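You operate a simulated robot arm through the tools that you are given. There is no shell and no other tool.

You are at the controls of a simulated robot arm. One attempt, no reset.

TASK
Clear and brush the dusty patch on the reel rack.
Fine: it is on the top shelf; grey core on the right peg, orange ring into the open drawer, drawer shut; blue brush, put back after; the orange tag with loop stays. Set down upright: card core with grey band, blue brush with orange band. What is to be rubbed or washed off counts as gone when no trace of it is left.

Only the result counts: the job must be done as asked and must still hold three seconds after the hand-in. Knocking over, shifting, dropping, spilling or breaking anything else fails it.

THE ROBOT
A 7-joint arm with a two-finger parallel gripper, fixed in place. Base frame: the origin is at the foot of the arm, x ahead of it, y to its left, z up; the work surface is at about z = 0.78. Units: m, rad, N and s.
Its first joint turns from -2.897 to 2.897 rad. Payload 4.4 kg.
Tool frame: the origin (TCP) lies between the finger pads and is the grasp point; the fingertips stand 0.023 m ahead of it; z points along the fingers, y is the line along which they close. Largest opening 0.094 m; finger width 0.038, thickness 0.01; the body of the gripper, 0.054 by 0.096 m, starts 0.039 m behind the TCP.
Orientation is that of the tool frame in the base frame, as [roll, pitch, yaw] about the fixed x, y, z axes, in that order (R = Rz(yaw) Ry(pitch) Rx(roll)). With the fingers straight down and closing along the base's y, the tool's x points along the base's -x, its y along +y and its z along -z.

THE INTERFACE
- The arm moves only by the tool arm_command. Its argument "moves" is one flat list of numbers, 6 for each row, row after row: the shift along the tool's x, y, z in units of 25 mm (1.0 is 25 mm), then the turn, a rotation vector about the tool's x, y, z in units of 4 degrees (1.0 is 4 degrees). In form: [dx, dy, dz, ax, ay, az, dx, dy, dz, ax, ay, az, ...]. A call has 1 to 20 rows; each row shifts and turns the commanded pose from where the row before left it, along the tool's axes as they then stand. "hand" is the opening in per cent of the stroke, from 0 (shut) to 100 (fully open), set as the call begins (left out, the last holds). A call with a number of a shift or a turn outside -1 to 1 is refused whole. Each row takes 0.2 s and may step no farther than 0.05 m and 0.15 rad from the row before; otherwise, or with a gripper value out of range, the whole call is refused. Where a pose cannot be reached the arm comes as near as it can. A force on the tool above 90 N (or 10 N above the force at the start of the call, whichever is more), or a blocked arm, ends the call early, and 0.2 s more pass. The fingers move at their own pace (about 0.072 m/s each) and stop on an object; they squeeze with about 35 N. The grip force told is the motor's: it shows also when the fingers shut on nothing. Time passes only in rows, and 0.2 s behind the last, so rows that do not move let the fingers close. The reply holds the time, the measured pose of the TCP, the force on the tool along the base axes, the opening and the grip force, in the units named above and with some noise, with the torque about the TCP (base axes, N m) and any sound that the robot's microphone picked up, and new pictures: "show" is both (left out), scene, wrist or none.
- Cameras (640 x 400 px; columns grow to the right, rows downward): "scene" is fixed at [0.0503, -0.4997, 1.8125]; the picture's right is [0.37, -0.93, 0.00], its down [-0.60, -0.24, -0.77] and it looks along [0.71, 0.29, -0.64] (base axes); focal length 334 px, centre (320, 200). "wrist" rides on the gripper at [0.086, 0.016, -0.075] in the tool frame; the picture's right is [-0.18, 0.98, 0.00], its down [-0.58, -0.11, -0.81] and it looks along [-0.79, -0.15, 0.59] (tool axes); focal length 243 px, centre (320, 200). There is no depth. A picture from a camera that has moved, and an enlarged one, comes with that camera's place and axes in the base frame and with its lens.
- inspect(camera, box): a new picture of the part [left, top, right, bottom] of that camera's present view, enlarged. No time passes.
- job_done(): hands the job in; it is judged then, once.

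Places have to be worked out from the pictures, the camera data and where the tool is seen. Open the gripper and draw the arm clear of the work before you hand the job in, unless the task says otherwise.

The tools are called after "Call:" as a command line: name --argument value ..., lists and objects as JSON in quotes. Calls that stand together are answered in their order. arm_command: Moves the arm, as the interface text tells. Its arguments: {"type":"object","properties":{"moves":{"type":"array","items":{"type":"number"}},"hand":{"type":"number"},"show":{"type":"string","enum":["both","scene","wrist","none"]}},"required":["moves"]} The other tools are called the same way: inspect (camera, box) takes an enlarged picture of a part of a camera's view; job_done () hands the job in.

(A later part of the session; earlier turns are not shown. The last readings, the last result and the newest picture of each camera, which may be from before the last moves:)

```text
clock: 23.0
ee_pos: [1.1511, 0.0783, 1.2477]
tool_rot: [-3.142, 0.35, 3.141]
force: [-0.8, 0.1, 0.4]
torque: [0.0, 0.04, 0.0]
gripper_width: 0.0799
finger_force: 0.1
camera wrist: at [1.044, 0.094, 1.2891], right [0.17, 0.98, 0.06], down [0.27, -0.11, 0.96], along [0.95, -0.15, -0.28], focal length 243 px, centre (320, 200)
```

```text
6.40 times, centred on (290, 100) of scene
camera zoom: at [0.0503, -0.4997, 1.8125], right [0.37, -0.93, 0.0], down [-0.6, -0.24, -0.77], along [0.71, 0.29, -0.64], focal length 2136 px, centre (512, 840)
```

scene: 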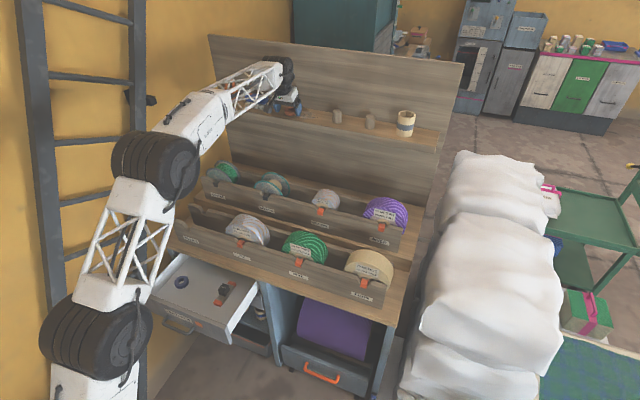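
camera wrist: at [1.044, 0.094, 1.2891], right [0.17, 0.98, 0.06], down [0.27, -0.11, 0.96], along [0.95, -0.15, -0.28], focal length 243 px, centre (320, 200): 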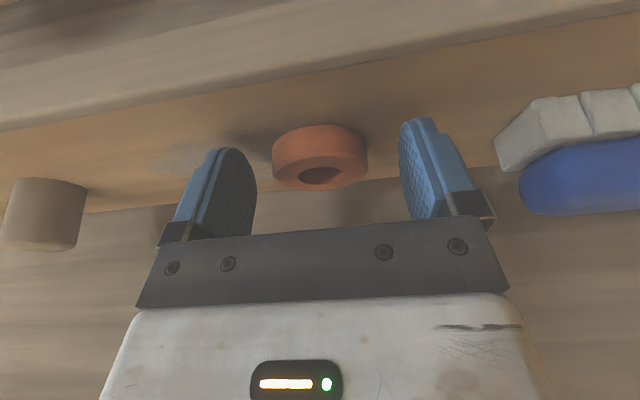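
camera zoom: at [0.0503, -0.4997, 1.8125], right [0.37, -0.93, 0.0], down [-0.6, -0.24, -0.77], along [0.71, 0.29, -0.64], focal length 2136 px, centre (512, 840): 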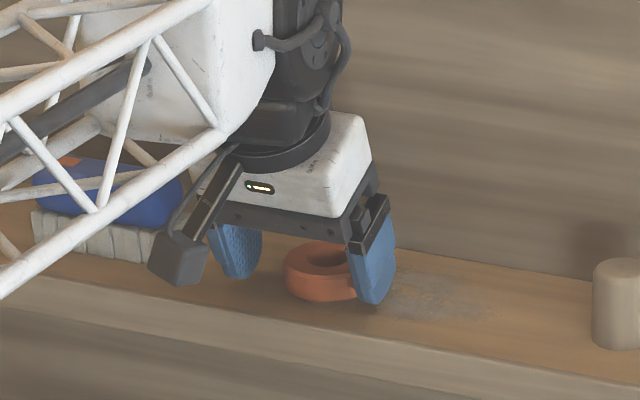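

The fingers straddle the ring without contact. I close on it.

Call:
arm_command --moves '[0, 0, 0, 0, 0, 0, 0, 0, 0, 0, 0, 0, 0, 0, 0, 0, 0, 0]' --hand 0

Call:
inspect --camera "scene" --box '[240, 70, 340, 130]'

```text
clock: 23.8
ee_pos: [1.1497, 0.0788, 1.2485]
tool_rot: [3.141, 0.348, 3.141]
force: [0.0, 0.3, 0.8]
torque: [0.04, 0.04, 0.04]
gripper_width: 0.0551
finger_force: 35.4
camera wrist: at [1.0442, 0.094, 1.2888], right [0.17, 0.98, 0.06], down [0.27, -0.11, 0.96], along [0.95, -0.15, -0.28], focal length 243 px, centre (320, 200)
```

scene: 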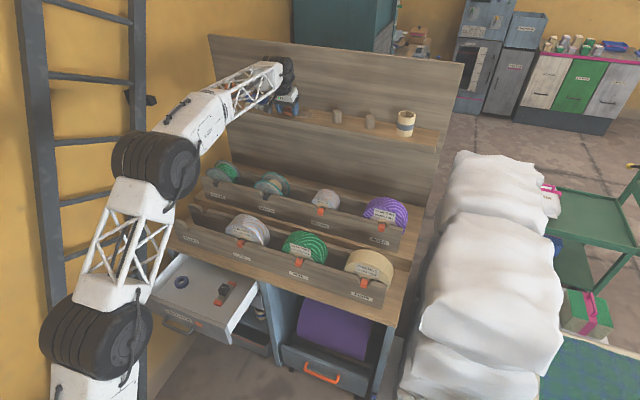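
wrist: 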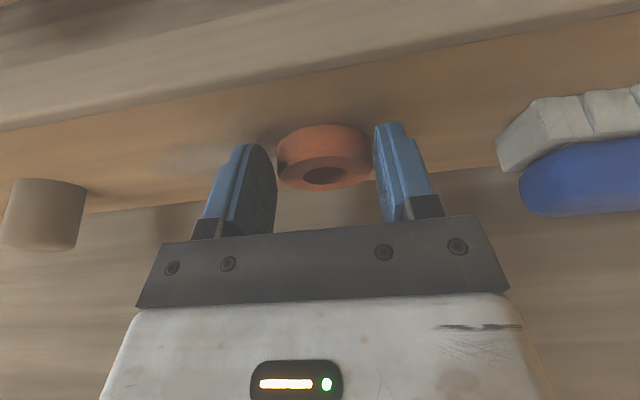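

```text
6.40 times, centred on (290, 100) of scene
camera zoom: at [0.0503, -0.4997, 1.8125], right [0.37, -0.93, 0.0], down [-0.6, -0.24, -0.77], along [0.71, 0.29, -0.64], focal length 2136 px, centre (512, 840)
```

zoom: 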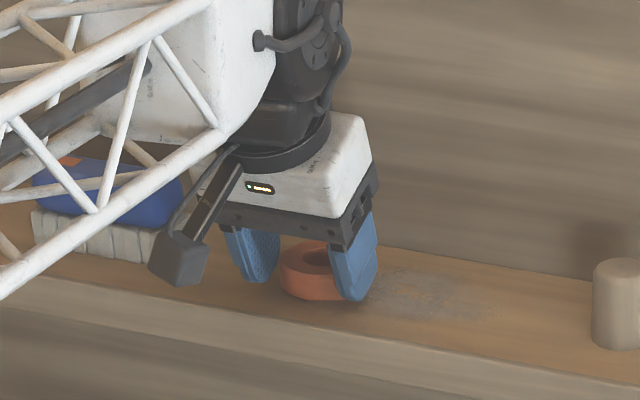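

The ring is gripped at width 0.055. I lift it and pull back out in front of the shelf.

Call:
arm_command --moves '[-0.274, 0, -0.752, 0, 0, 0, -0.274, 0, -0.752, 0, 0, 0, -0.274, 0, -0.752, 0, 0, 0, -0.274, 0, -0.752, 0, 0, 0, 0.94, 0, -0.342, 0, 0, 0, 0.94, 0, -0.342, 0, 0, 0, 0.94, 0, -0.342, 0, 0, 0, 0.94, 0, -0.342, 0, 0, 0, 0.94, 0, -0.342, 0, 0, 0, 0.94, 0, -0.342, 0, 0, 0, 0.94, 0, -0.342, 0, 0, 0, 0.94, 0, -0.342, 0, 0, 0, 0.94, 0, -0.342, 0, 0, 0, 0.94, 0, -0.342, 0, 0, 0, 0.94, 0, -0.342, 0, 0, 0, 0.94, 0, -0.342, 0, 0, 0, 0.94, 0, -0.342, 0, 0, 0, 0.94, 0, -0.342, 0, 0, 0, 0.94, 0, -0.342, 0, 0, 0, 0.94, 0, -0.342, 0, 0, 0]'

Call:
inspect --camera "scene" --box '[220, 70, 340, 130]'

```text
clock: 28.0
ee_pos: [0.75, 0.076, 1.329]
tool_rot: [3.141, 0.351, -3.141]
force: [0.5, 0.1, -2.4]
torque: [-0.01, 0.02, 0.03]
gripper_width: 0.055
finger_force: 34.5
camera wrist: at [0.6425, 0.0922, 1.3691], right [0.17, 0.98, 0.06], down [0.27, -0.11, 0.96], along [0.95, -0.15, -0.28], focal length 243 px, centre (320, 200)
```

scene: 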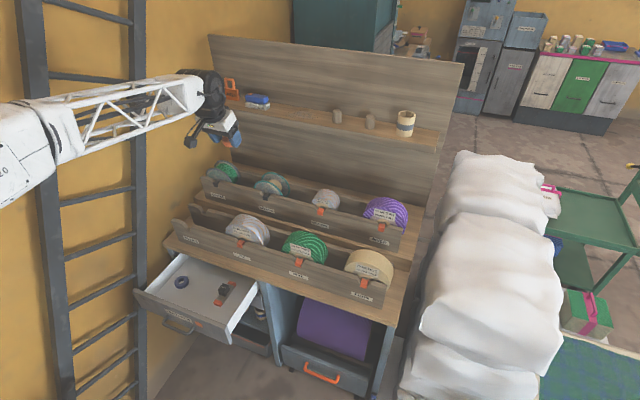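
wrist: 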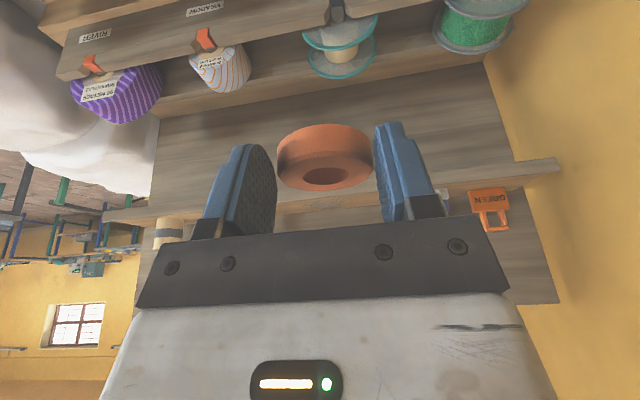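

```text
5.33 times, centred on (280, 100) of scene
camera zoom: at [0.0503, -0.4997, 1.8125], right [0.37, -0.93, 0.0], down [-0.6, -0.24, -0.77], along [0.71, 0.29, -0.64], focal length 1780 px, centre (533, 733)
```

zoom: 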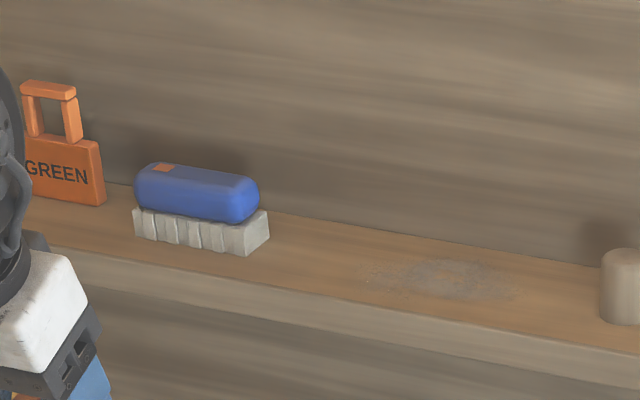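

The dust patch is fully exposed at about x 1.14–1.21, y -0.03–0.09. I bring the tool back to pointing down and move toward the drawer to measure it.

Call:
arm_command --moves '[0, 0, 0, 0, 1, 0, 0, 0, 0, 0, 1, 0, 0, 0, 0, 0, 1, 0, 0, 0, 0, 0, 1, 0, 0, 0, 0, 0, 1, 0, 1, 0.7, 0.5, 0, 0, 0, 1, 0.7, 0.5, 0, 0, 0, 1, 0.7, 0.5, 0, 0, 0, 1, 0.7, 0.5, 0, 0, 0, 1, 0.7, 0.5, 0, 0, 0, 1, 0.7, 0.5, 0, 0, 0, 1, 0.7, 0.5, 0, 0, 0, 1, 0.7, 0.5, 0, 0, 0]'

Call:
inspect --camera "scene" --box '[110, 230, 300, 380]'

```text
clock: 30.8
ee_pos: [0.5484, 0.2195, 1.2309]
tool_rot: [3.141, 0.0, 3.141]
force: [0.1, -0.5, -1.1]
torque: [-0.01, 0.03, -0.01]
gripper_width: 0.055
finger_force: 34.9
camera wrist: at [0.4617, 0.2351, 1.3044], right [0.18, 0.98, 0.0], down [0.58, -0.11, 0.81], along [0.79, -0.15, -0.59], focal length 243 px, centre (320, 200)
```

scene: 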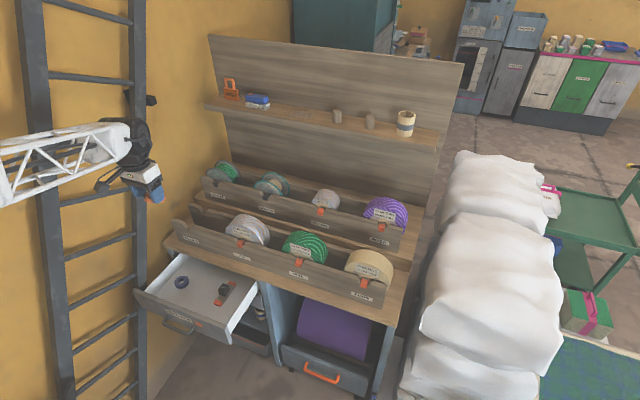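
wrist: 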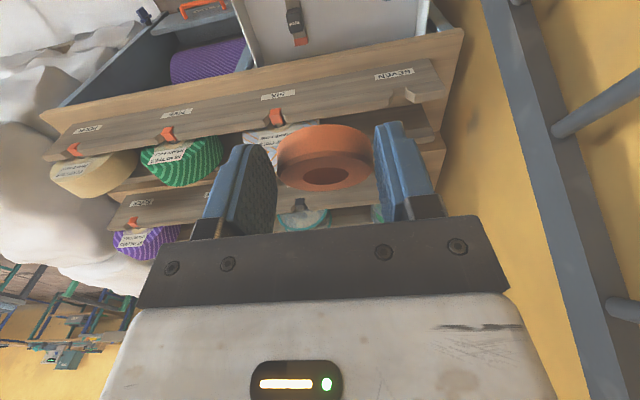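

```text
2.67 times, centred on (205, 305) of scene
camera zoom: at [0.0503, -0.4997, 1.8125], right [0.37, -0.93, 0.0], down [-0.6, -0.24, -0.77], along [0.71, 0.29, -0.64], focal length 890 px, centre (627, -80)
```

zoom: 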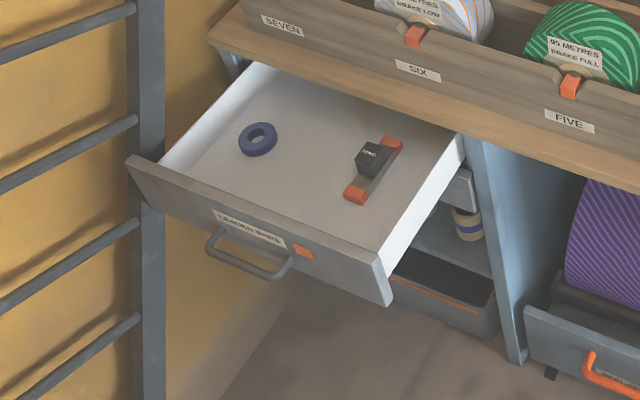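

The drawer is just at the edge of the wrist picture. I move farther back and lower to get a better measurement.

Call:
arm_command --moves '[1, 0, 0.6, 0, 0, 0, 1, 0, 0.6, 0, 0, 0, 1, 0, 0.6, 0, 0, 0, 1, 0, 0.6, 0, 0, 0, 1, 0, 0.6, 0, 0, 0, 1, 0, 0.6, 0, 0, 0]'

Call:
inspect --camera "wrist" --box '[150, 0, 550, 200]'

```text
clock: 32.2
ee_pos: [0.4002, 0.218, 1.1389]
tool_rot: [3.141, 0.0, 3.141]
force: [0.6, -0.1, -1.1]
torque: [-0.05, 0.03, -0.01]
gripper_width: 0.055
finger_force: 35.0
camera wrist: at [0.313, 0.2343, 1.2144], right [0.18, 0.98, 0.0], down [0.58, -0.11, 0.81], along [0.79, -0.15, -0.59], focal length 243 px, centre (320, 200)
```

scene: 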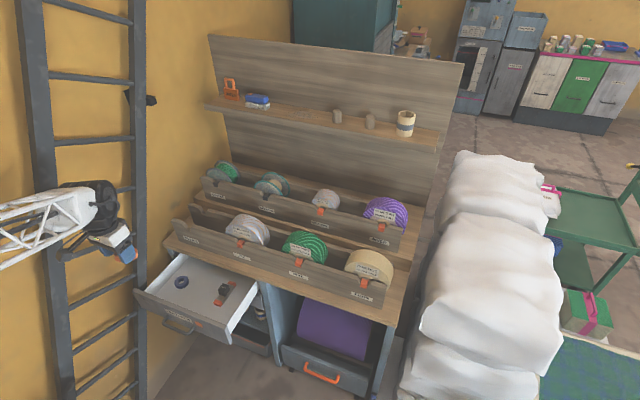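
wrist: 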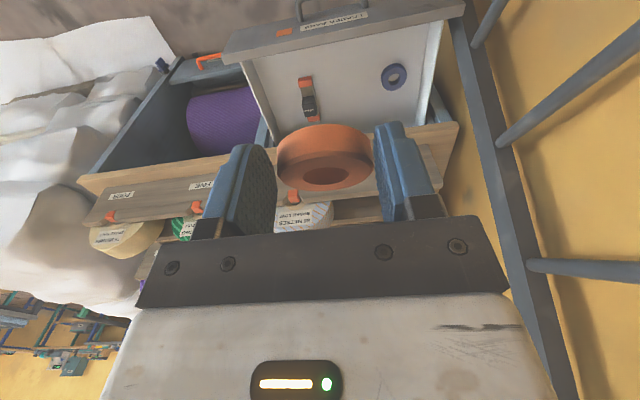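

```text
1.60 times, centred on (350, 100) of wrist
camera zoom: at [0.313, 0.2343, 1.2144], right [0.18, 0.98, 0.0], down [0.58, -0.11, 0.81], along [0.79, -0.15, -0.59], focal length 388 px, centre (272, 360)
```

zoom: 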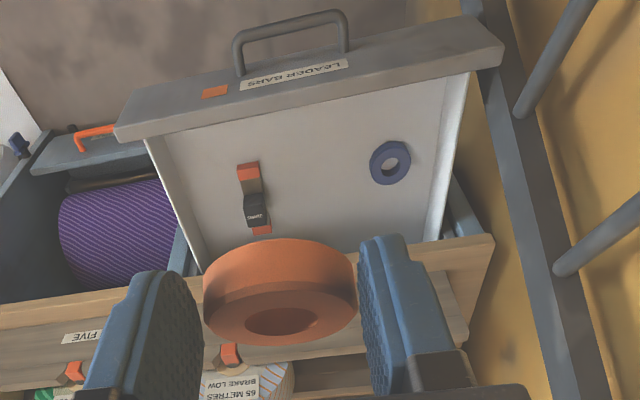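

Triangulating gives: drawer floor at about z=0.667; front panel outer face at x≈0.48 with its top at z≈0.744 and y 0.02–0.44; bar and block at y≈0.15; blue ring at (0.61,0.345). I tilt back to 20° so the ring lies flat and move above (0.65,0.24).

Call:
arm_command --moves '[0, 0, 0, 0, -1, 0, 0, 0, 0, 0, -1, 0, 0, 0, 0, 0, -1, 0, 0, 0, 0, 0, -1, 0, 0, 0, 0, 0, -1, 0, -0.94, 0.088, 0.342, 0, 0, 0, -0.94, 0.088, 0.342, 0, 0, 0, -0.94, 0.088, 0.342, 0, 0, 0, -0.94, 0.088, 0.342, 0, 0, 0, -0.94, 0.088, 0.342, 0, 0, 0, -0.94, 0.088, 0.342, 0, 0, 0, -0.94, 0.088, 0.342, 0, 0, 0, -0.94, 0.088, 0.342, 0, 0, 0, -0.94, 0.088, 0.342, 0, 0, 0, -0.94, 0.088, 0.342, 0, 0, 0]'

```text
clock: 35.4
ee_pos: [0.6495, 0.2403, 1.1389]
tool_rot: [3.141, 0.348, 3.141]
force: [-0.1, 0.5, -1.6]
torque: [0.01, 0.04, 0.0]
gripper_width: 0.0551
finger_force: 35.2
camera wrist: at [0.5426, 0.2556, 1.1794], right [0.17, 0.98, 0.06], down [0.27, -0.11, 0.96], along [0.95, -0.15, -0.28], focal length 243 px, centre (320, 200)
```

scene: 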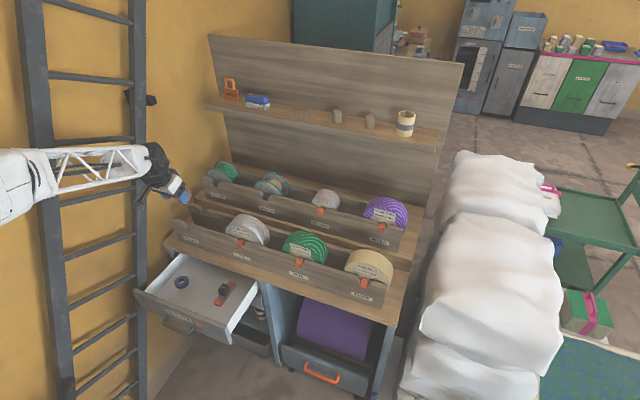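
wrist: 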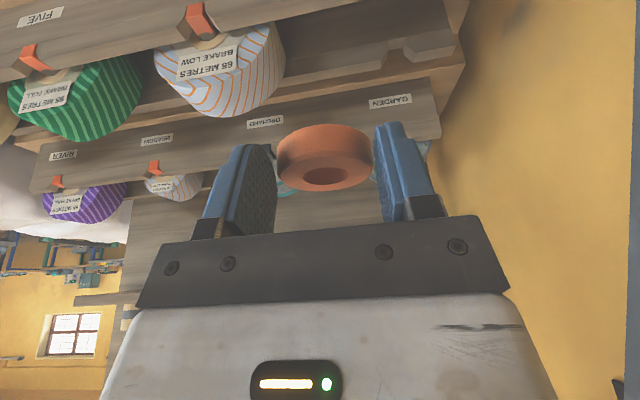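

I descend above the drawer to about z=0.85 at x≈0.64 and check the clearances.

Call:
arm_command --moves '[0.392, 0, 0.976, 0, 0, 0, 0.392, 0, 0.976, 0, 0, 0, 0.392, 0, 0.976, 0, 0, 0, 0.392, 0, 0.976, 0, 0, 0, 0.392, 0, 0.976, 0, 0, 0, 0.392, 0, 0.976, 0, 0, 0, 0.392, 0, 0.976, 0, 0, 0, 0.392, 0, 0.976, 0, 0, 0, 0.392, 0, 0.976, 0, 0, 0, 0.392, 0, 0.976, 0, 0, 0, 0.392, 0, 0.976, 0, 0, 0]'

Call:
inspect --camera "scene" --box '[110, 190, 300, 340]'

```text
clock: 37.8
ee_pos: [0.6404, 0.2409, 0.849]
tool_rot: [3.141, 0.349, 3.141]
force: [0.4, 0.0, -0.9]
torque: [0.02, 0.04, 0.01]
gripper_width: 0.0551
finger_force: 35.0
camera wrist: at [0.5339, 0.2574, 0.8902], right [0.17, 0.98, 0.06], down [0.27, -0.11, 0.96], along [0.95, -0.15, -0.28], focal length 243 px, centre (320, 200)
```

scene: 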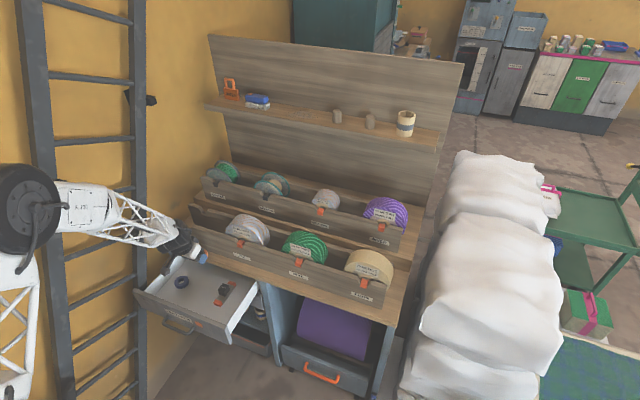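
wrist: 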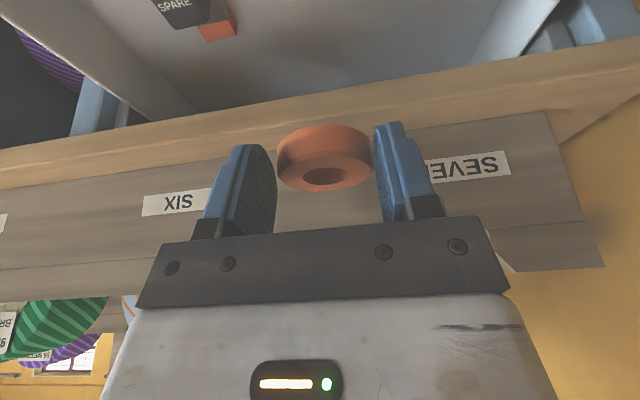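

```text
2.67 times, centred on (205, 265) of scene
camera zoom: at [0.0503, -0.4997, 1.8125], right [0.37, -0.93, 0.0], down [-0.6, -0.24, -0.77], along [0.71, 0.29, -0.64], focal length 890 px, centre (627, 27)
```

zoom: 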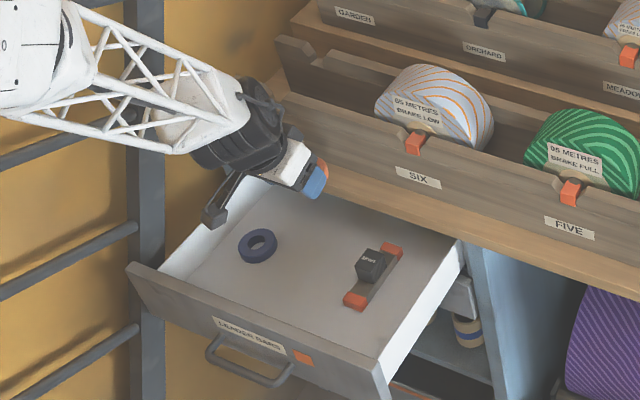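

There is clearance all round: the counter edge is at x≈0.70 and the ring's front edge at about 0.675. I lower the ring into the drawer to just above the floor.

Call:
arm_command --moves '[0.353, 0, 0.97, 0, 0, 0, 0.353, 0, 0.97, 0, 0, 0, 0.353, 0, 0.97, 0, 0, 0, 0.353, 0, 0.97, 0, 0, 0, 0.353, 0, 0.97, 0, 0, 0]'

Call:
inspect --camera "scene" --box '[130, 220, 290, 330]'

```text
clock: 39.0
ee_pos: [0.6423, 0.2386, 0.7222]
tool_rot: [-3.141, 0.349, 3.141]
force: [0.9, -0.9, -1.5]
torque: [0.02, 0.02, -0.02]
gripper_width: 0.0553
finger_force: 35.6
camera wrist: at [0.5347, 0.2557, 0.7615], right [0.17, 0.98, 0.06], down [0.27, -0.11, 0.96], along [0.95, -0.15, -0.28], focal length 243 px, centre (320, 200)
```

scene: 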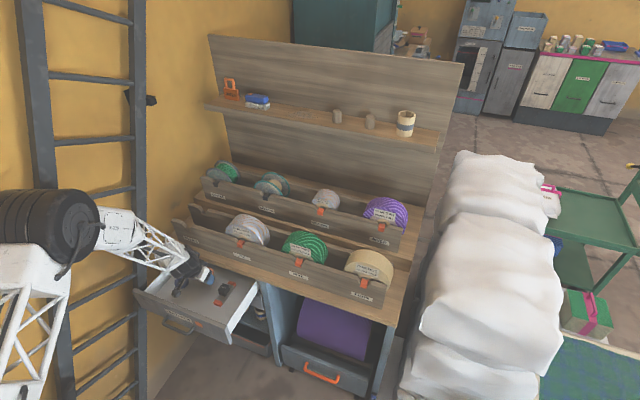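
wrist: 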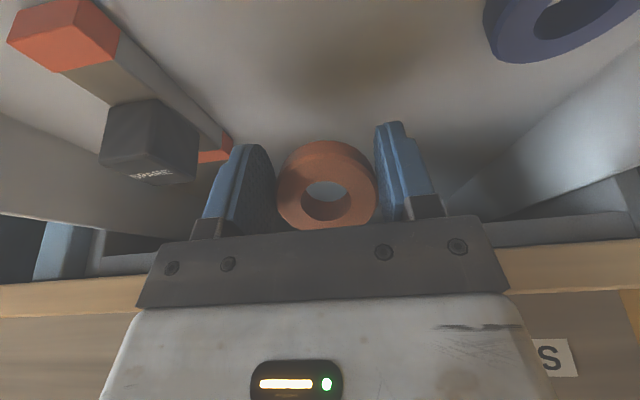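

```text
3.64 times, centred on (210, 275) of scene
camera zoom: at [0.0503, -0.4997, 1.8125], right [0.37, -0.93, 0.0], down [-0.6, -0.24, -0.77], along [0.71, 0.29, -0.64], focal length 1214 px, centre (720, -73)
```

zoom: 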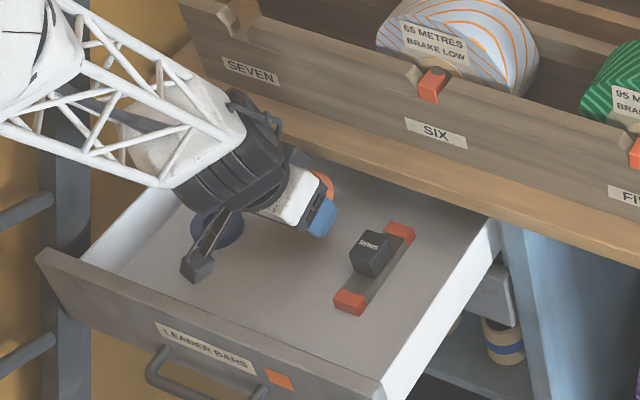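

The ring seems to have swivelled between the pads on the way down, probably against the counter edge. I look closely before going on.

Call:
inspect --camera "scene" --box '[175, 250, 235, 290]'

Call:
inspect --camera "wrist" --box '[180, 80, 460, 250]'

```text
10.00 times, centred on (205, 270) of scene
camera zoom: at [0.0503, -0.4997, 1.8125], right [0.37, -0.93, 0.0], down [-0.6, -0.24, -0.77], along [0.71, 0.29, -0.64], focal length 3337 px, centre (1470, -500)
```

zoom: 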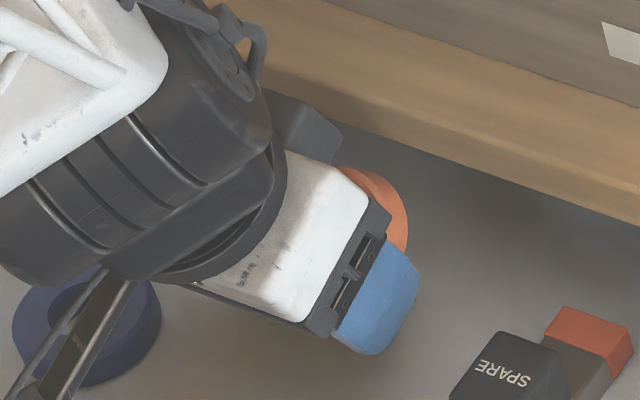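

```text
2.29 times, centred on (320, 165) of wrist
camera zoom: at [0.5347, 0.2557, 0.7615], right [0.17, 0.98, 0.06], down [0.27, -0.11, 0.96], along [0.95, -0.15, -0.28], focal length 555 px, centre (320, 280)
```

zoom: 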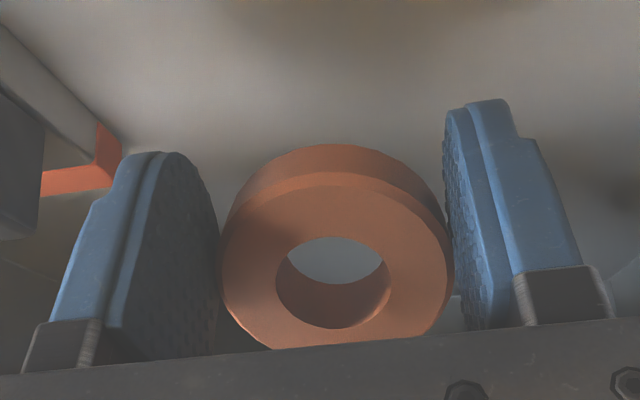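

The ring is tilted about 30° with its near edge low. Pressing it gently on the drawer floor will level it, so I go down in small steps while watching the force.

Call:
arm_command --moves '[0.068, 0, 0.188, 0, 0, 0, 0.068, 0, 0.188, 0, 0, 0, 0.068, 0, 0.188, 0, 0, 0]' --show "wrist"

```text
clock: 39.8
ee_pos: [0.6407, 0.2398, 0.7065]
tool_rot: [3.141, 0.348, -3.14]
force: [0.6, -0.1, -2.1]
torque: [-0.02, 0.02, 0.03]
gripper_width: 0.0553
finger_force: 34.7
camera wrist: at [0.5344, 0.2553, 0.7462], right [0.17, 0.98, 0.06], down [0.27, -0.11, 0.96], along [0.95, -0.15, -0.28], focal length 243 px, centre (320, 200)
```

wrist: 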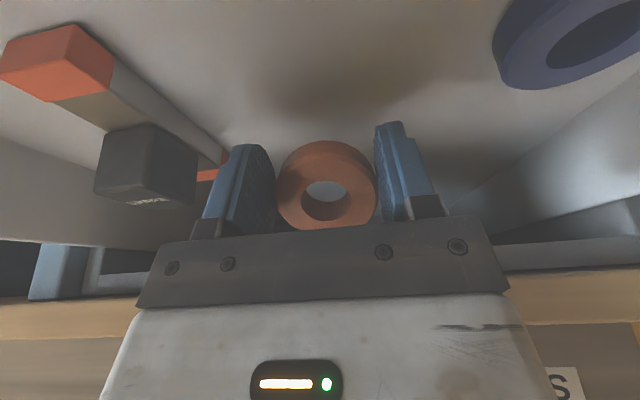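

Still no contact, so I go down farther in 4 mm steps.

Call:
arm_command --moves '[0.055, 0, 0.15, 0, 0, 0, 0.055, 0, 0.15, 0, 0, 0]' --show "wrist"

```text
clock: 40.4
ee_pos: [0.6414, 0.2397, 0.6978]
tool_rot: [3.141, 0.349, -3.141]
force: [0.0, 0.1, -1.1]
torque: [-0.02, 0.02, 0.0]
gripper_width: 0.0553
finger_force: 35.1
camera wrist: at [0.5344, 0.256, 0.7385], right [0.17, 0.98, 0.06], down [0.27, -0.11, 0.96], along [0.95, -0.15, -0.28], focal length 243 px, centre (320, 200)
```

wrist: 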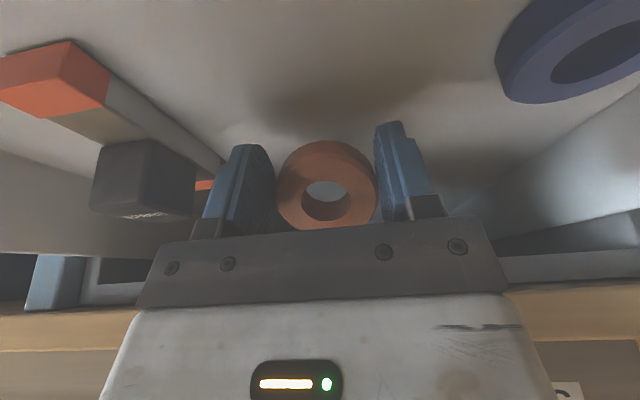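

Still free. I go two more steps down.

Call:
arm_command --moves '[0.055, 0, 0.15, 0, 0, 0, 0.055, 0, 0.15, 0, 0, 0]' --show "wrist"

```text
clock: 41.0
ee_pos: [0.6419, 0.2411, 0.6898]
tool_rot: [-3.14, 0.35, 3.141]
force: [-0.5, 0.0, -0.5]
torque: [0.01, 0.03, 0.03]
gripper_width: 0.0552
finger_force: 35.6
camera wrist: at [0.5342, 0.2561, 0.7301], right [0.17, 0.98, 0.06], down [0.27, -0.11, 0.96], along [0.95, -0.15, -0.29], focal length 243 px, centre (320, 200)
```

wrist: 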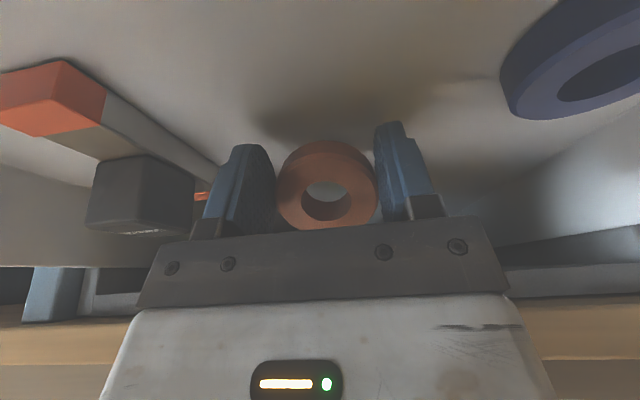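

No contact yet. I continue down.

Call:
arm_command --moves '[0.055, 0, 0.15, 0, 0, 0, 0.055, 0, 0.15, 0, 0, 0]' --show "wrist"

Call:
inspect --camera "scene" --box '[150, 240, 250, 310]'

```text
clock: 41.6
ee_pos: [0.6419, 0.2395, 0.682]
tool_rot: [3.14, 0.35, 3.14]
force: [0.0, 0.6, -1.2]
torque: [0.0, 0.05, -0.01]
gripper_width: 0.0551
finger_force: 35.1
camera wrist: at [0.5341, 0.2563, 0.7225], right [0.17, 0.98, 0.06], down [0.27, -0.11, 0.96], along [0.95, -0.15, -0.29], focal length 243 px, centre (320, 200)
```

wrist: 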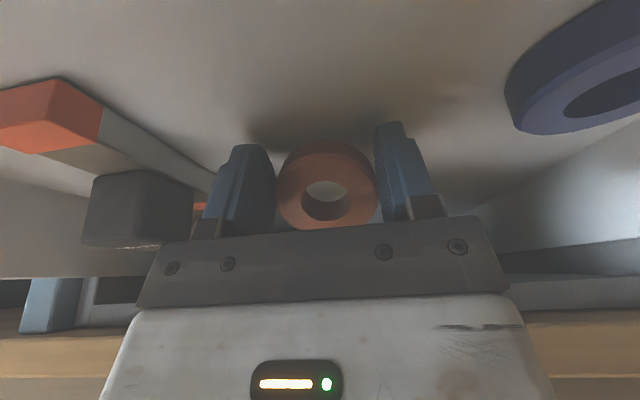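

```text
5.71 times, centred on (200, 275) of scene
camera zoom: at [0.0503, -0.4997, 1.8125], right [0.37, -0.93, 0.0], down [-0.6, -0.24, -0.77], along [0.71, 0.29, -0.64], focal length 1907 px, centre (1006, -229)
```

zoom: 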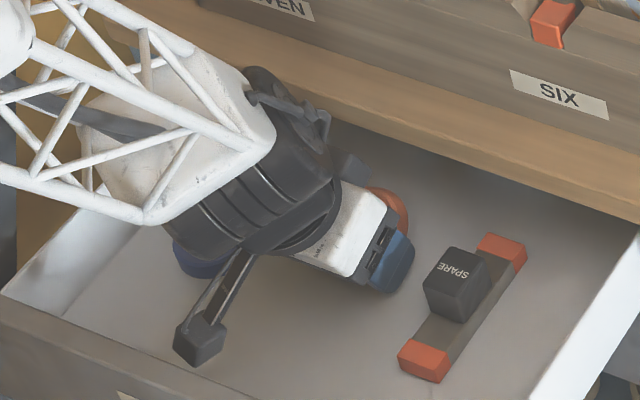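

The shadow is converging on the ring. I continue in 3 mm steps.

Call:
arm_command --moves '[0.041, 0, 0.113, 0, 0, 0, 0.041, 0, 0.113, 0, 0, 0]' --show "wrist"

```text
clock: 42.2
ee_pos: [0.6435, 0.2409, 0.6805]
tool_rot: [3.141, 0.355, 3.14]
force: [0.7, -20.6, 59.5]
torque: [-1.77, 0.57, 0.38]
gripper_width: 0.0553
finger_force: 35.3
camera wrist: at [0.5372, 0.2567, 0.7207], right [0.17, 0.98, 0.07], down [0.26, -0.11, 0.96], along [0.95, -0.15, -0.28], focal length 243 px, centre (320, 200)
```

wrist: 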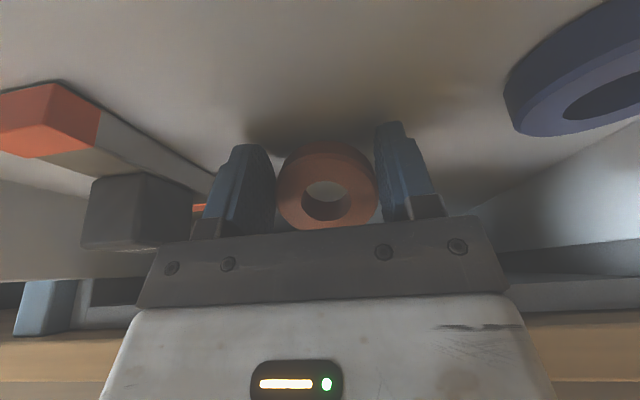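

Something has touched firmly (60 N), so the floor is at roughly z=0.655. I raise 2 cm, then turn the tool back to vertical, which also brings the ring closer to level.

Call:
arm_command --moves '[-0.274, 0, -0.752, 0, 0, 0, 0, 0, 0, 0, 1, 0, 0, 0, 0, 0, 1, 0, 0, 0, 0, 0, 1, 0, 0, 0, 0, 0, 1, 0, 0, 0, 0, 0, 1, 0, 0.8, 0, 0, 0, 0, 0]'

Call:
inspect --camera "scene" --box '[150, 240, 250, 310]'

Call:
inspect --camera "wrist" --box '[180, 80, 460, 250]'

```text
clock: 43.8
ee_pos: [0.6217, 0.2402, 0.6969]
tool_rot: [-3.142, 0.0, -3.14]
force: [0.3, 0.0, -0.7]
torque: [0.02, -0.02, 0.0]
gripper_width: 0.055
finger_force: 34.8
camera wrist: at [0.5348, 0.256, 0.7714], right [0.18, 0.98, 0.0], down [0.58, -0.11, 0.81], along [0.79, -0.15, -0.59], focal length 243 px, centre (320, 200)
```

scene: 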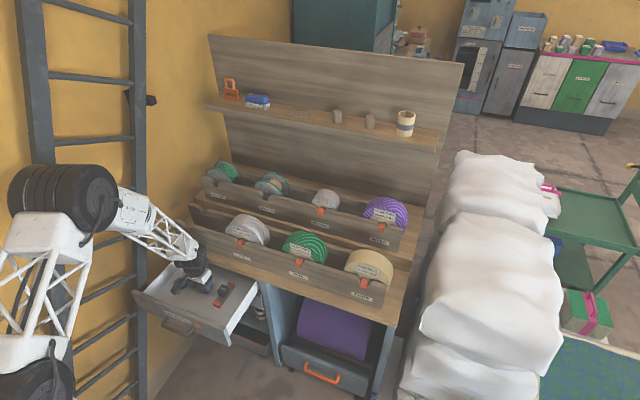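
wrist: 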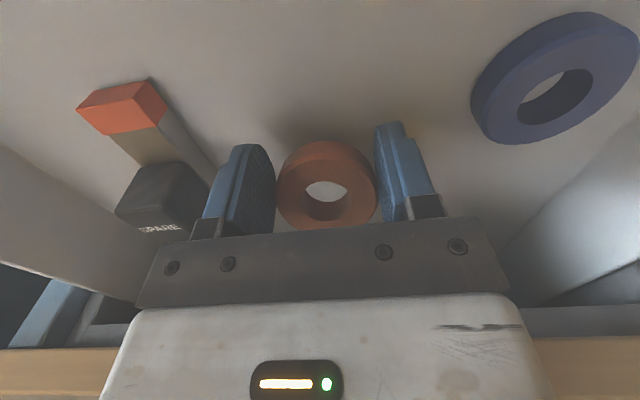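

```text
5.71 times, centred on (200, 275) of scene
camera zoom: at [0.0503, -0.4997, 1.8125], right [0.37, -0.93, 0.0], down [-0.6, -0.24, -0.77], along [0.71, 0.29, -0.64], focal length 1907 px, centre (1006, -229)
```

zoom: 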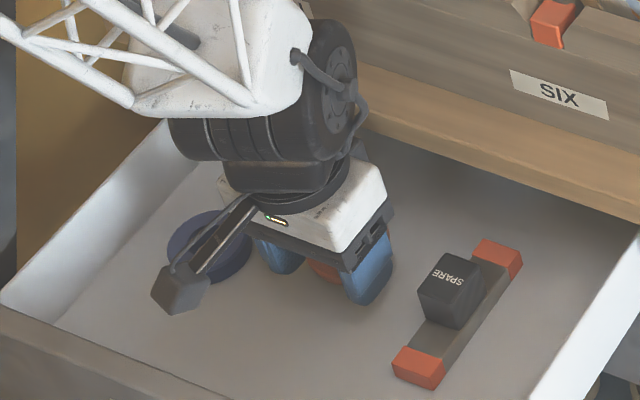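

```text
2.29 times, centred on (320, 165) of wrist
camera zoom: at [0.5348, 0.256, 0.7714], right [0.18, 0.98, 0.0], down [0.58, -0.11, 0.81], along [0.79, -0.15, -0.59], focal length 555 px, centre (320, 280)
```

zoom: 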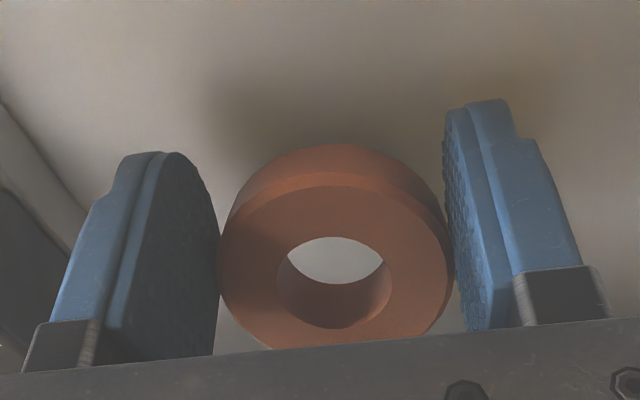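

The tool is vertical and clear. I lower slowly toward the floor.

Call:
arm_command --moves '[0, 0, 0.16, 0, 0, 0, 0, 0, 0.16, 0, 0, 0]' --show "wrist"

Call:
arm_command --moves '[0, 0, 0.08, 0, 0, 0]' --show "none"

Call:
arm_command --moves '[0, 0, 0.08, 0, 0, 0]' --show "wrist"

```text
clock: 44.4
ee_pos: [0.6211, 0.2395, 0.6899]
tool_rot: [-3.141, 0.001, -3.141]
force: [0.3, 0.2, -1.1]
torque: [-0.04, 0.07, 0.0]
gripper_width: 0.055
finger_force: 34.8
camera wrist: at [0.5345, 0.256, 0.7634], right [0.18, 0.98, 0.0], down [0.58, -0.11, 0.81], along [0.79, -0.15, -0.59], focal length 243 px, centre (320, 200)
```

wrist: 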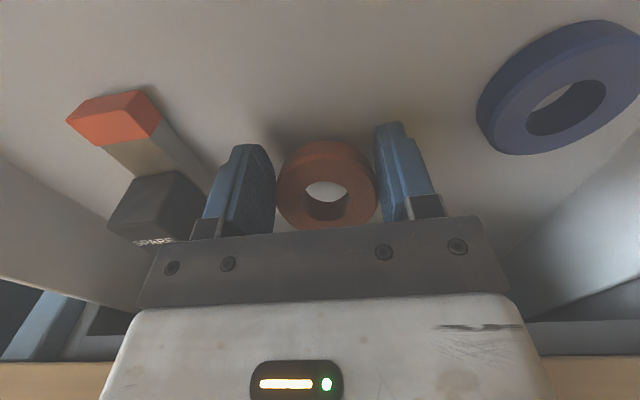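

```text
clock: 44.8
ee_pos: [0.6222, 0.2393, 0.6879]
tool_rot: [3.141, -0.001, 3.141]
force: [-0.4, -0.2, -1.7]
torque: [-0.01, 0.03, -0.04]
gripper_width: 0.0551
finger_force: 35.0
```

```text
clock: 45.2
ee_pos: [0.6202, 0.2397, 0.6846]
tool_rot: [3.141, 0.0, -3.142]
force: [0.4, -0.3, -1.2]
torque: [-0.01, 0.01, -0.01]
gripper_width: 0.0553
finger_force: 34.6
camera wrist: at [0.5345, 0.2558, 0.7591], right [0.18, 0.98, 0.0], down [0.58, -0.11, 0.81], along [0.79, -0.15, -0.59], focal length 243 px, centre (320, 200)
```

wrist: 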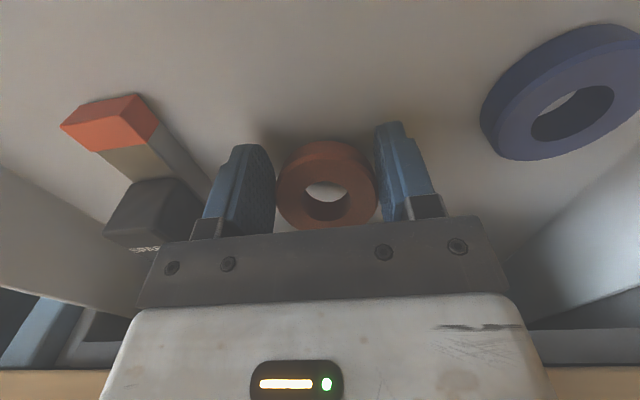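

No contact at 0.6846. I continue in 1.5–2 mm steps.

Call:
arm_command --moves '[0, 0, 0.07, 0, 0, 0]' --show "none"

Call:
arm_command --moves '[0, 0, 0.07, 0, 0, 0]' --show "none"

Call:
arm_command --moves '[0, 0, 0.05, 0, 0, 0]' --show "wrist"

```text
clock: 45.6
ee_pos: [0.6209, 0.2386, 0.6829]
tool_rot: [-3.141, 0.001, 3.141]
force: [-0.4, -1.2, -1.0]
torque: [-0.01, -0.03, -0.02]
gripper_width: 0.0554
finger_force: 34.8
```

```text
clock: 46.0
ee_pos: [0.6222, 0.2407, 0.6803]
tool_rot: [3.141, 0.001, -3.141]
force: [0.2, 0.6, -0.5]
torque: [-0.02, 0.04, -0.01]
gripper_width: 0.0552
finger_force: 35.0
```

```text
clock: 46.4
ee_pos: [0.6218, 0.2395, 0.6799]
tool_rot: [3.141, 0.0, -3.141]
force: [-0.1, 0.4, -1.8]
torque: [0.0, 0.02, -0.01]
gripper_width: 0.0553
finger_force: 34.4
camera wrist: at [0.5344, 0.2556, 0.7546], right [0.18, 0.98, 0.0], down [0.58, -0.11, 0.81], along [0.79, -0.15, -0.59], focal length 243 px, centre (320, 200)
```

wrist: 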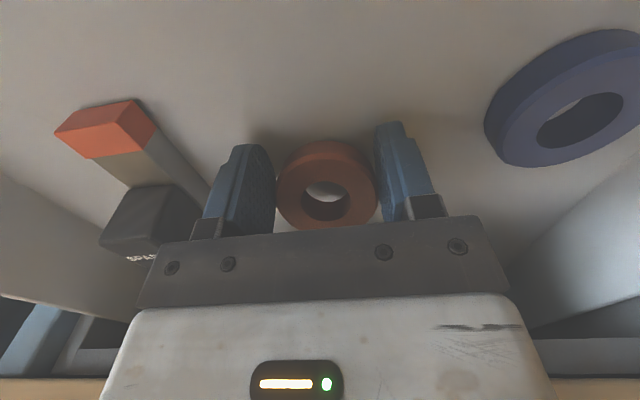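

Still free. I continue downward.

Call:
arm_command --moves '[0, 0, 0.06, 0, 0, 0]' --show "none"

Call:
arm_command --moves '[0, 0, 0.06, 0, 0, 0]' --show "none"

Call:
arm_command --moves '[0, 0, 0.06, 0, 0, 0]' --show "wrist"

```text
clock: 46.8
ee_pos: [0.6221, 0.2399, 0.6783]
tool_rot: [3.14, 0.001, -3.14]
force: [-0.5, -1.2, 1.9]
torque: [0.0, 0.06, -0.02]
gripper_width: 0.0553
finger_force: 34.3
```

```text
clock: 47.2
ee_pos: [0.622, 0.2399, 0.6786]
tool_rot: [-3.141, 0.003, 3.141]
force: [0.5, -7.0, 22.7]
torque: [-0.12, 0.13, 0.08]
gripper_width: 0.0555
finger_force: 35.2
```

```text
clock: 47.6
ee_pos: [0.6217, 0.24, 0.6756]
tool_rot: [-3.14, 0.001, -3.14]
force: [0.2, -12.1, 31.1]
torque: [-0.76, 0.4, 0.18]
gripper_width: 0.055
finger_force: 34.8
camera wrist: at [0.5349, 0.2553, 0.7503], right [0.18, 0.98, 0.0], down [0.58, -0.11, 0.81], along [0.79, -0.15, -0.59], focal length 243 px, centre (320, 200)
```

wrist: 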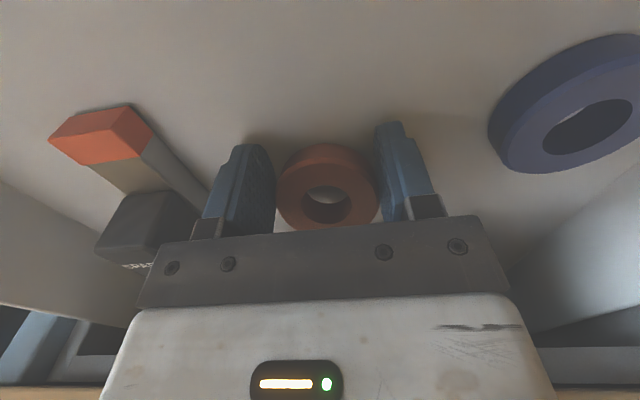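

The ring's lower edge is on the floor and it has levelled a little. I open the fingers to release it.

Call:
arm_command --moves '[0, 0, -0.04, 0, 0, 0, 0, 0, 0, 0, 0, 0, 0, 0, 0, 0, 0, 0]' --hand 78

```text
clock: 48.4
ee_pos: [0.6219, 0.2399, 0.6771]
tool_rot: [-3.141, -0.001, -3.141]
force: [0.3, -0.8, 8.4]
torque: [0.36, -0.14, 0.02]
gripper_width: 0.0731
finger_force: 0.1
camera wrist: at [0.5343, 0.2552, 0.7504], right [0.18, 0.98, 0.0], down [0.58, -0.11, 0.81], along [0.79, -0.15, -0.59], focal length 243 px, centre (320, 200)
```

scene: 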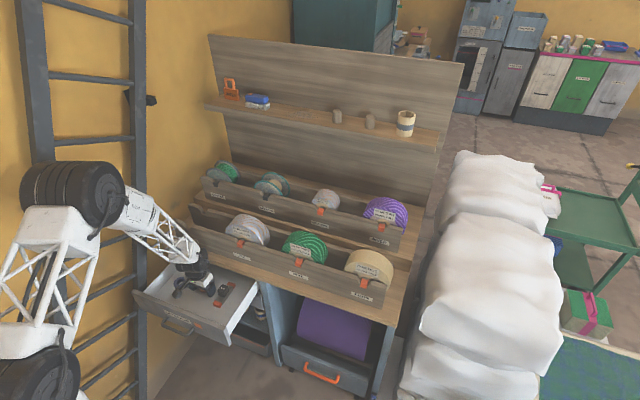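
wrist: 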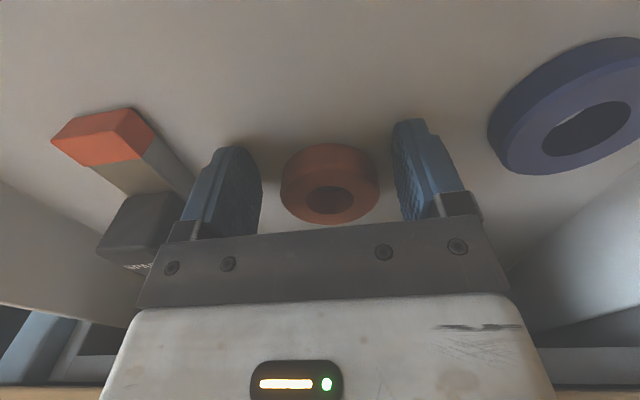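

The ring lies flat in the drawer. I raise straight up, then back away in front of the drawer so I can push it shut.

Call:
arm_command --moves '[0, 0, -1, 0, 0, 0, 0, 0, -1, 0, 0, 0, 0, 0, -1, 0, 0, 0, 0, 0, -1, 0, 0, 0, 0, 0, -1, 0, 0, 0, 0, 0, -1, 0, 0, 0, 0, 0, -1, 0, 0, 0, 0, 0, -1, 0, 0, 0, 0, 0, -1, 0, 0, 0, 1, 0, -0.3, 0, 0, 0, 1, 0, -0.3, 0, 0, 0, 1, 0, -0.3, 0, 0, 0, 1, 0, -0.3, 0, 0, 0, 1, 0, -0.3, 0, 0, 0, 1, 0, 0, 0, 0, 0, 1, 0, 0, 0, 0, 0, 1, 0, 0, 0, 0, 0, 1, 0, 0, 0, 0, 0]'

Call:
inspect --camera "scene" --box '[110, 220, 300, 380]'

Call:
inspect --camera "wrist" --box '[150, 0, 600, 240]'

```text
clock: 52.2
ee_pos: [0.3966, 0.2387, 0.9379]
tool_rot: [3.139, -0.001, -3.142]
force: [-0.2, -0.1, 0.0]
torque: [0.03, -0.01, 0.01]
gripper_width: 0.0735
finger_force: 0.0
camera wrist: at [0.3096, 0.2555, 1.0127], right [0.18, 0.98, 0.0], down [0.58, -0.11, 0.81], along [0.79, -0.15, -0.59], focal length 243 px, centre (320, 200)
```

scene: 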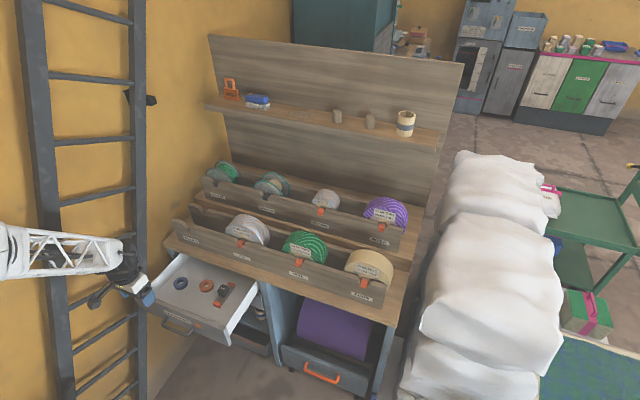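
wrist: 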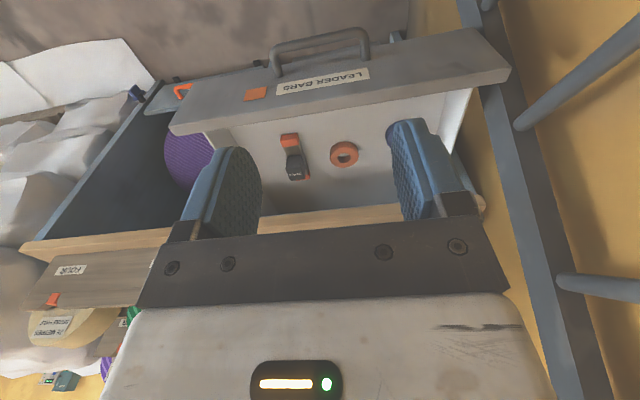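

```text
2.50 times, centred on (205, 300) of scene
camera zoom: at [0.0503, -0.4997, 1.8125], right [0.37, -0.93, 0.0], down [-0.6, -0.24, -0.77], along [0.71, 0.29, -0.64], focal length 834 px, centre (608, -50)
```

zoom: 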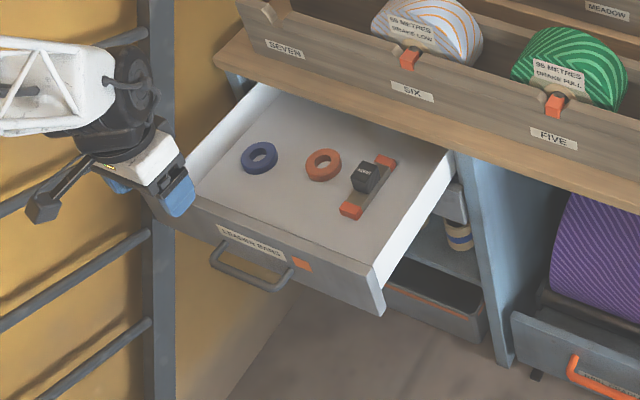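

```text
1.42 times, centred on (375, 120) of wrist
camera zoom: at [0.3096, 0.2555, 1.0127], right [0.18, 0.98, 0.0], down [0.58, -0.11, 0.81], along [0.79, -0.15, -0.59], focal length 345 px, centre (242, 314)
```

zoom: 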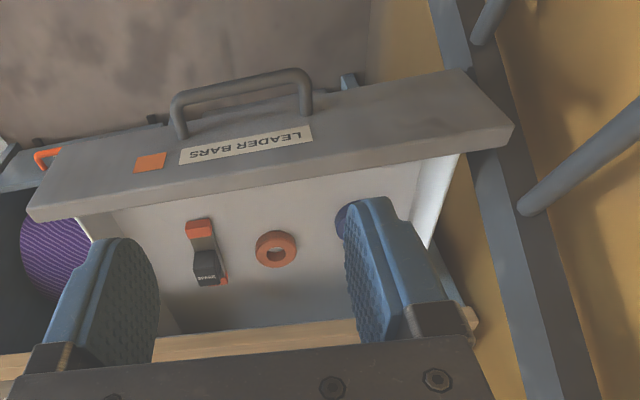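

All three items lie well in the drawer, and the handle spans roughly y 0.14–0.27. I tilt the fingers 60° forward and move to y≈0.075, clear of the handle, for pushing with the closed fingertips.

Call:
arm_command --moves '[0, -0.437, 0, 0, -1, 0, 0, -0.437, 0, 0, -1, 0, 0, -0.437, 0, 0, -1, 0, 0, -0.437, 0, 0, -1, 0, 0, -0.437, 0, 0, -1, 0, 0, -0.437, 0, 0, -1, 0, 0, -0.437, 0, 0, -1, 0, 0, -0.437, 0, 0, -1, 0, 0, -0.437, 0, 0, -1, 0, 0, -0.437, 0, 0, -1, 0, 0, -0.437, 0, 0, -1, 0, 0, -0.437, 0, 0, -1, 0, 0, -0.437, 0, 0, -1, 0, 0, -0.437, 0, 0, -1, 0, 0, -0.437, 0, 0, -1, 0]' --hand 0

```text
clock: 55.4
ee_pos: [0.3961, 0.0764, 0.9401]
tool_rot: [3.141, 1.048, -3.14]
force: [-0.2, 0.5, 0.7]
torque: [-0.01, 0.01, -0.01]
gripper_width: 0.0
finger_force: 34.8
camera wrist: at [0.2881, 0.0919, 0.9013], right [0.09, 0.98, 0.16], down [-0.41, -0.11, 0.91], along [0.91, -0.15, 0.39], focal length 243 px, centre (320, 200)
```

scene: 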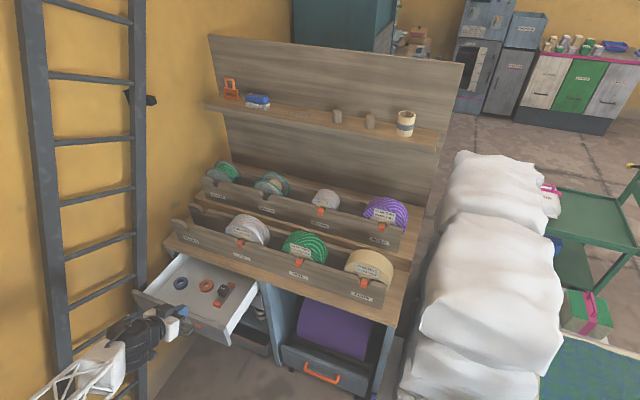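
wrist: 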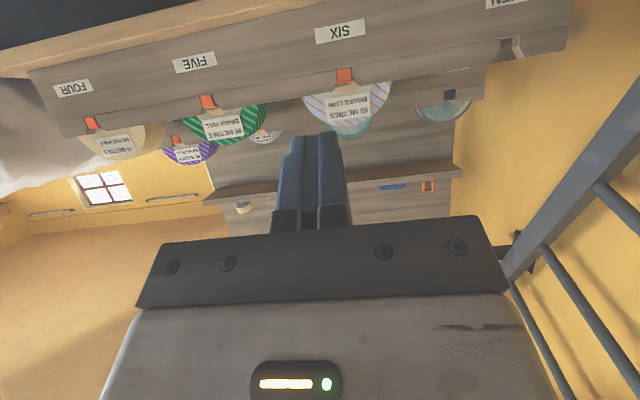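

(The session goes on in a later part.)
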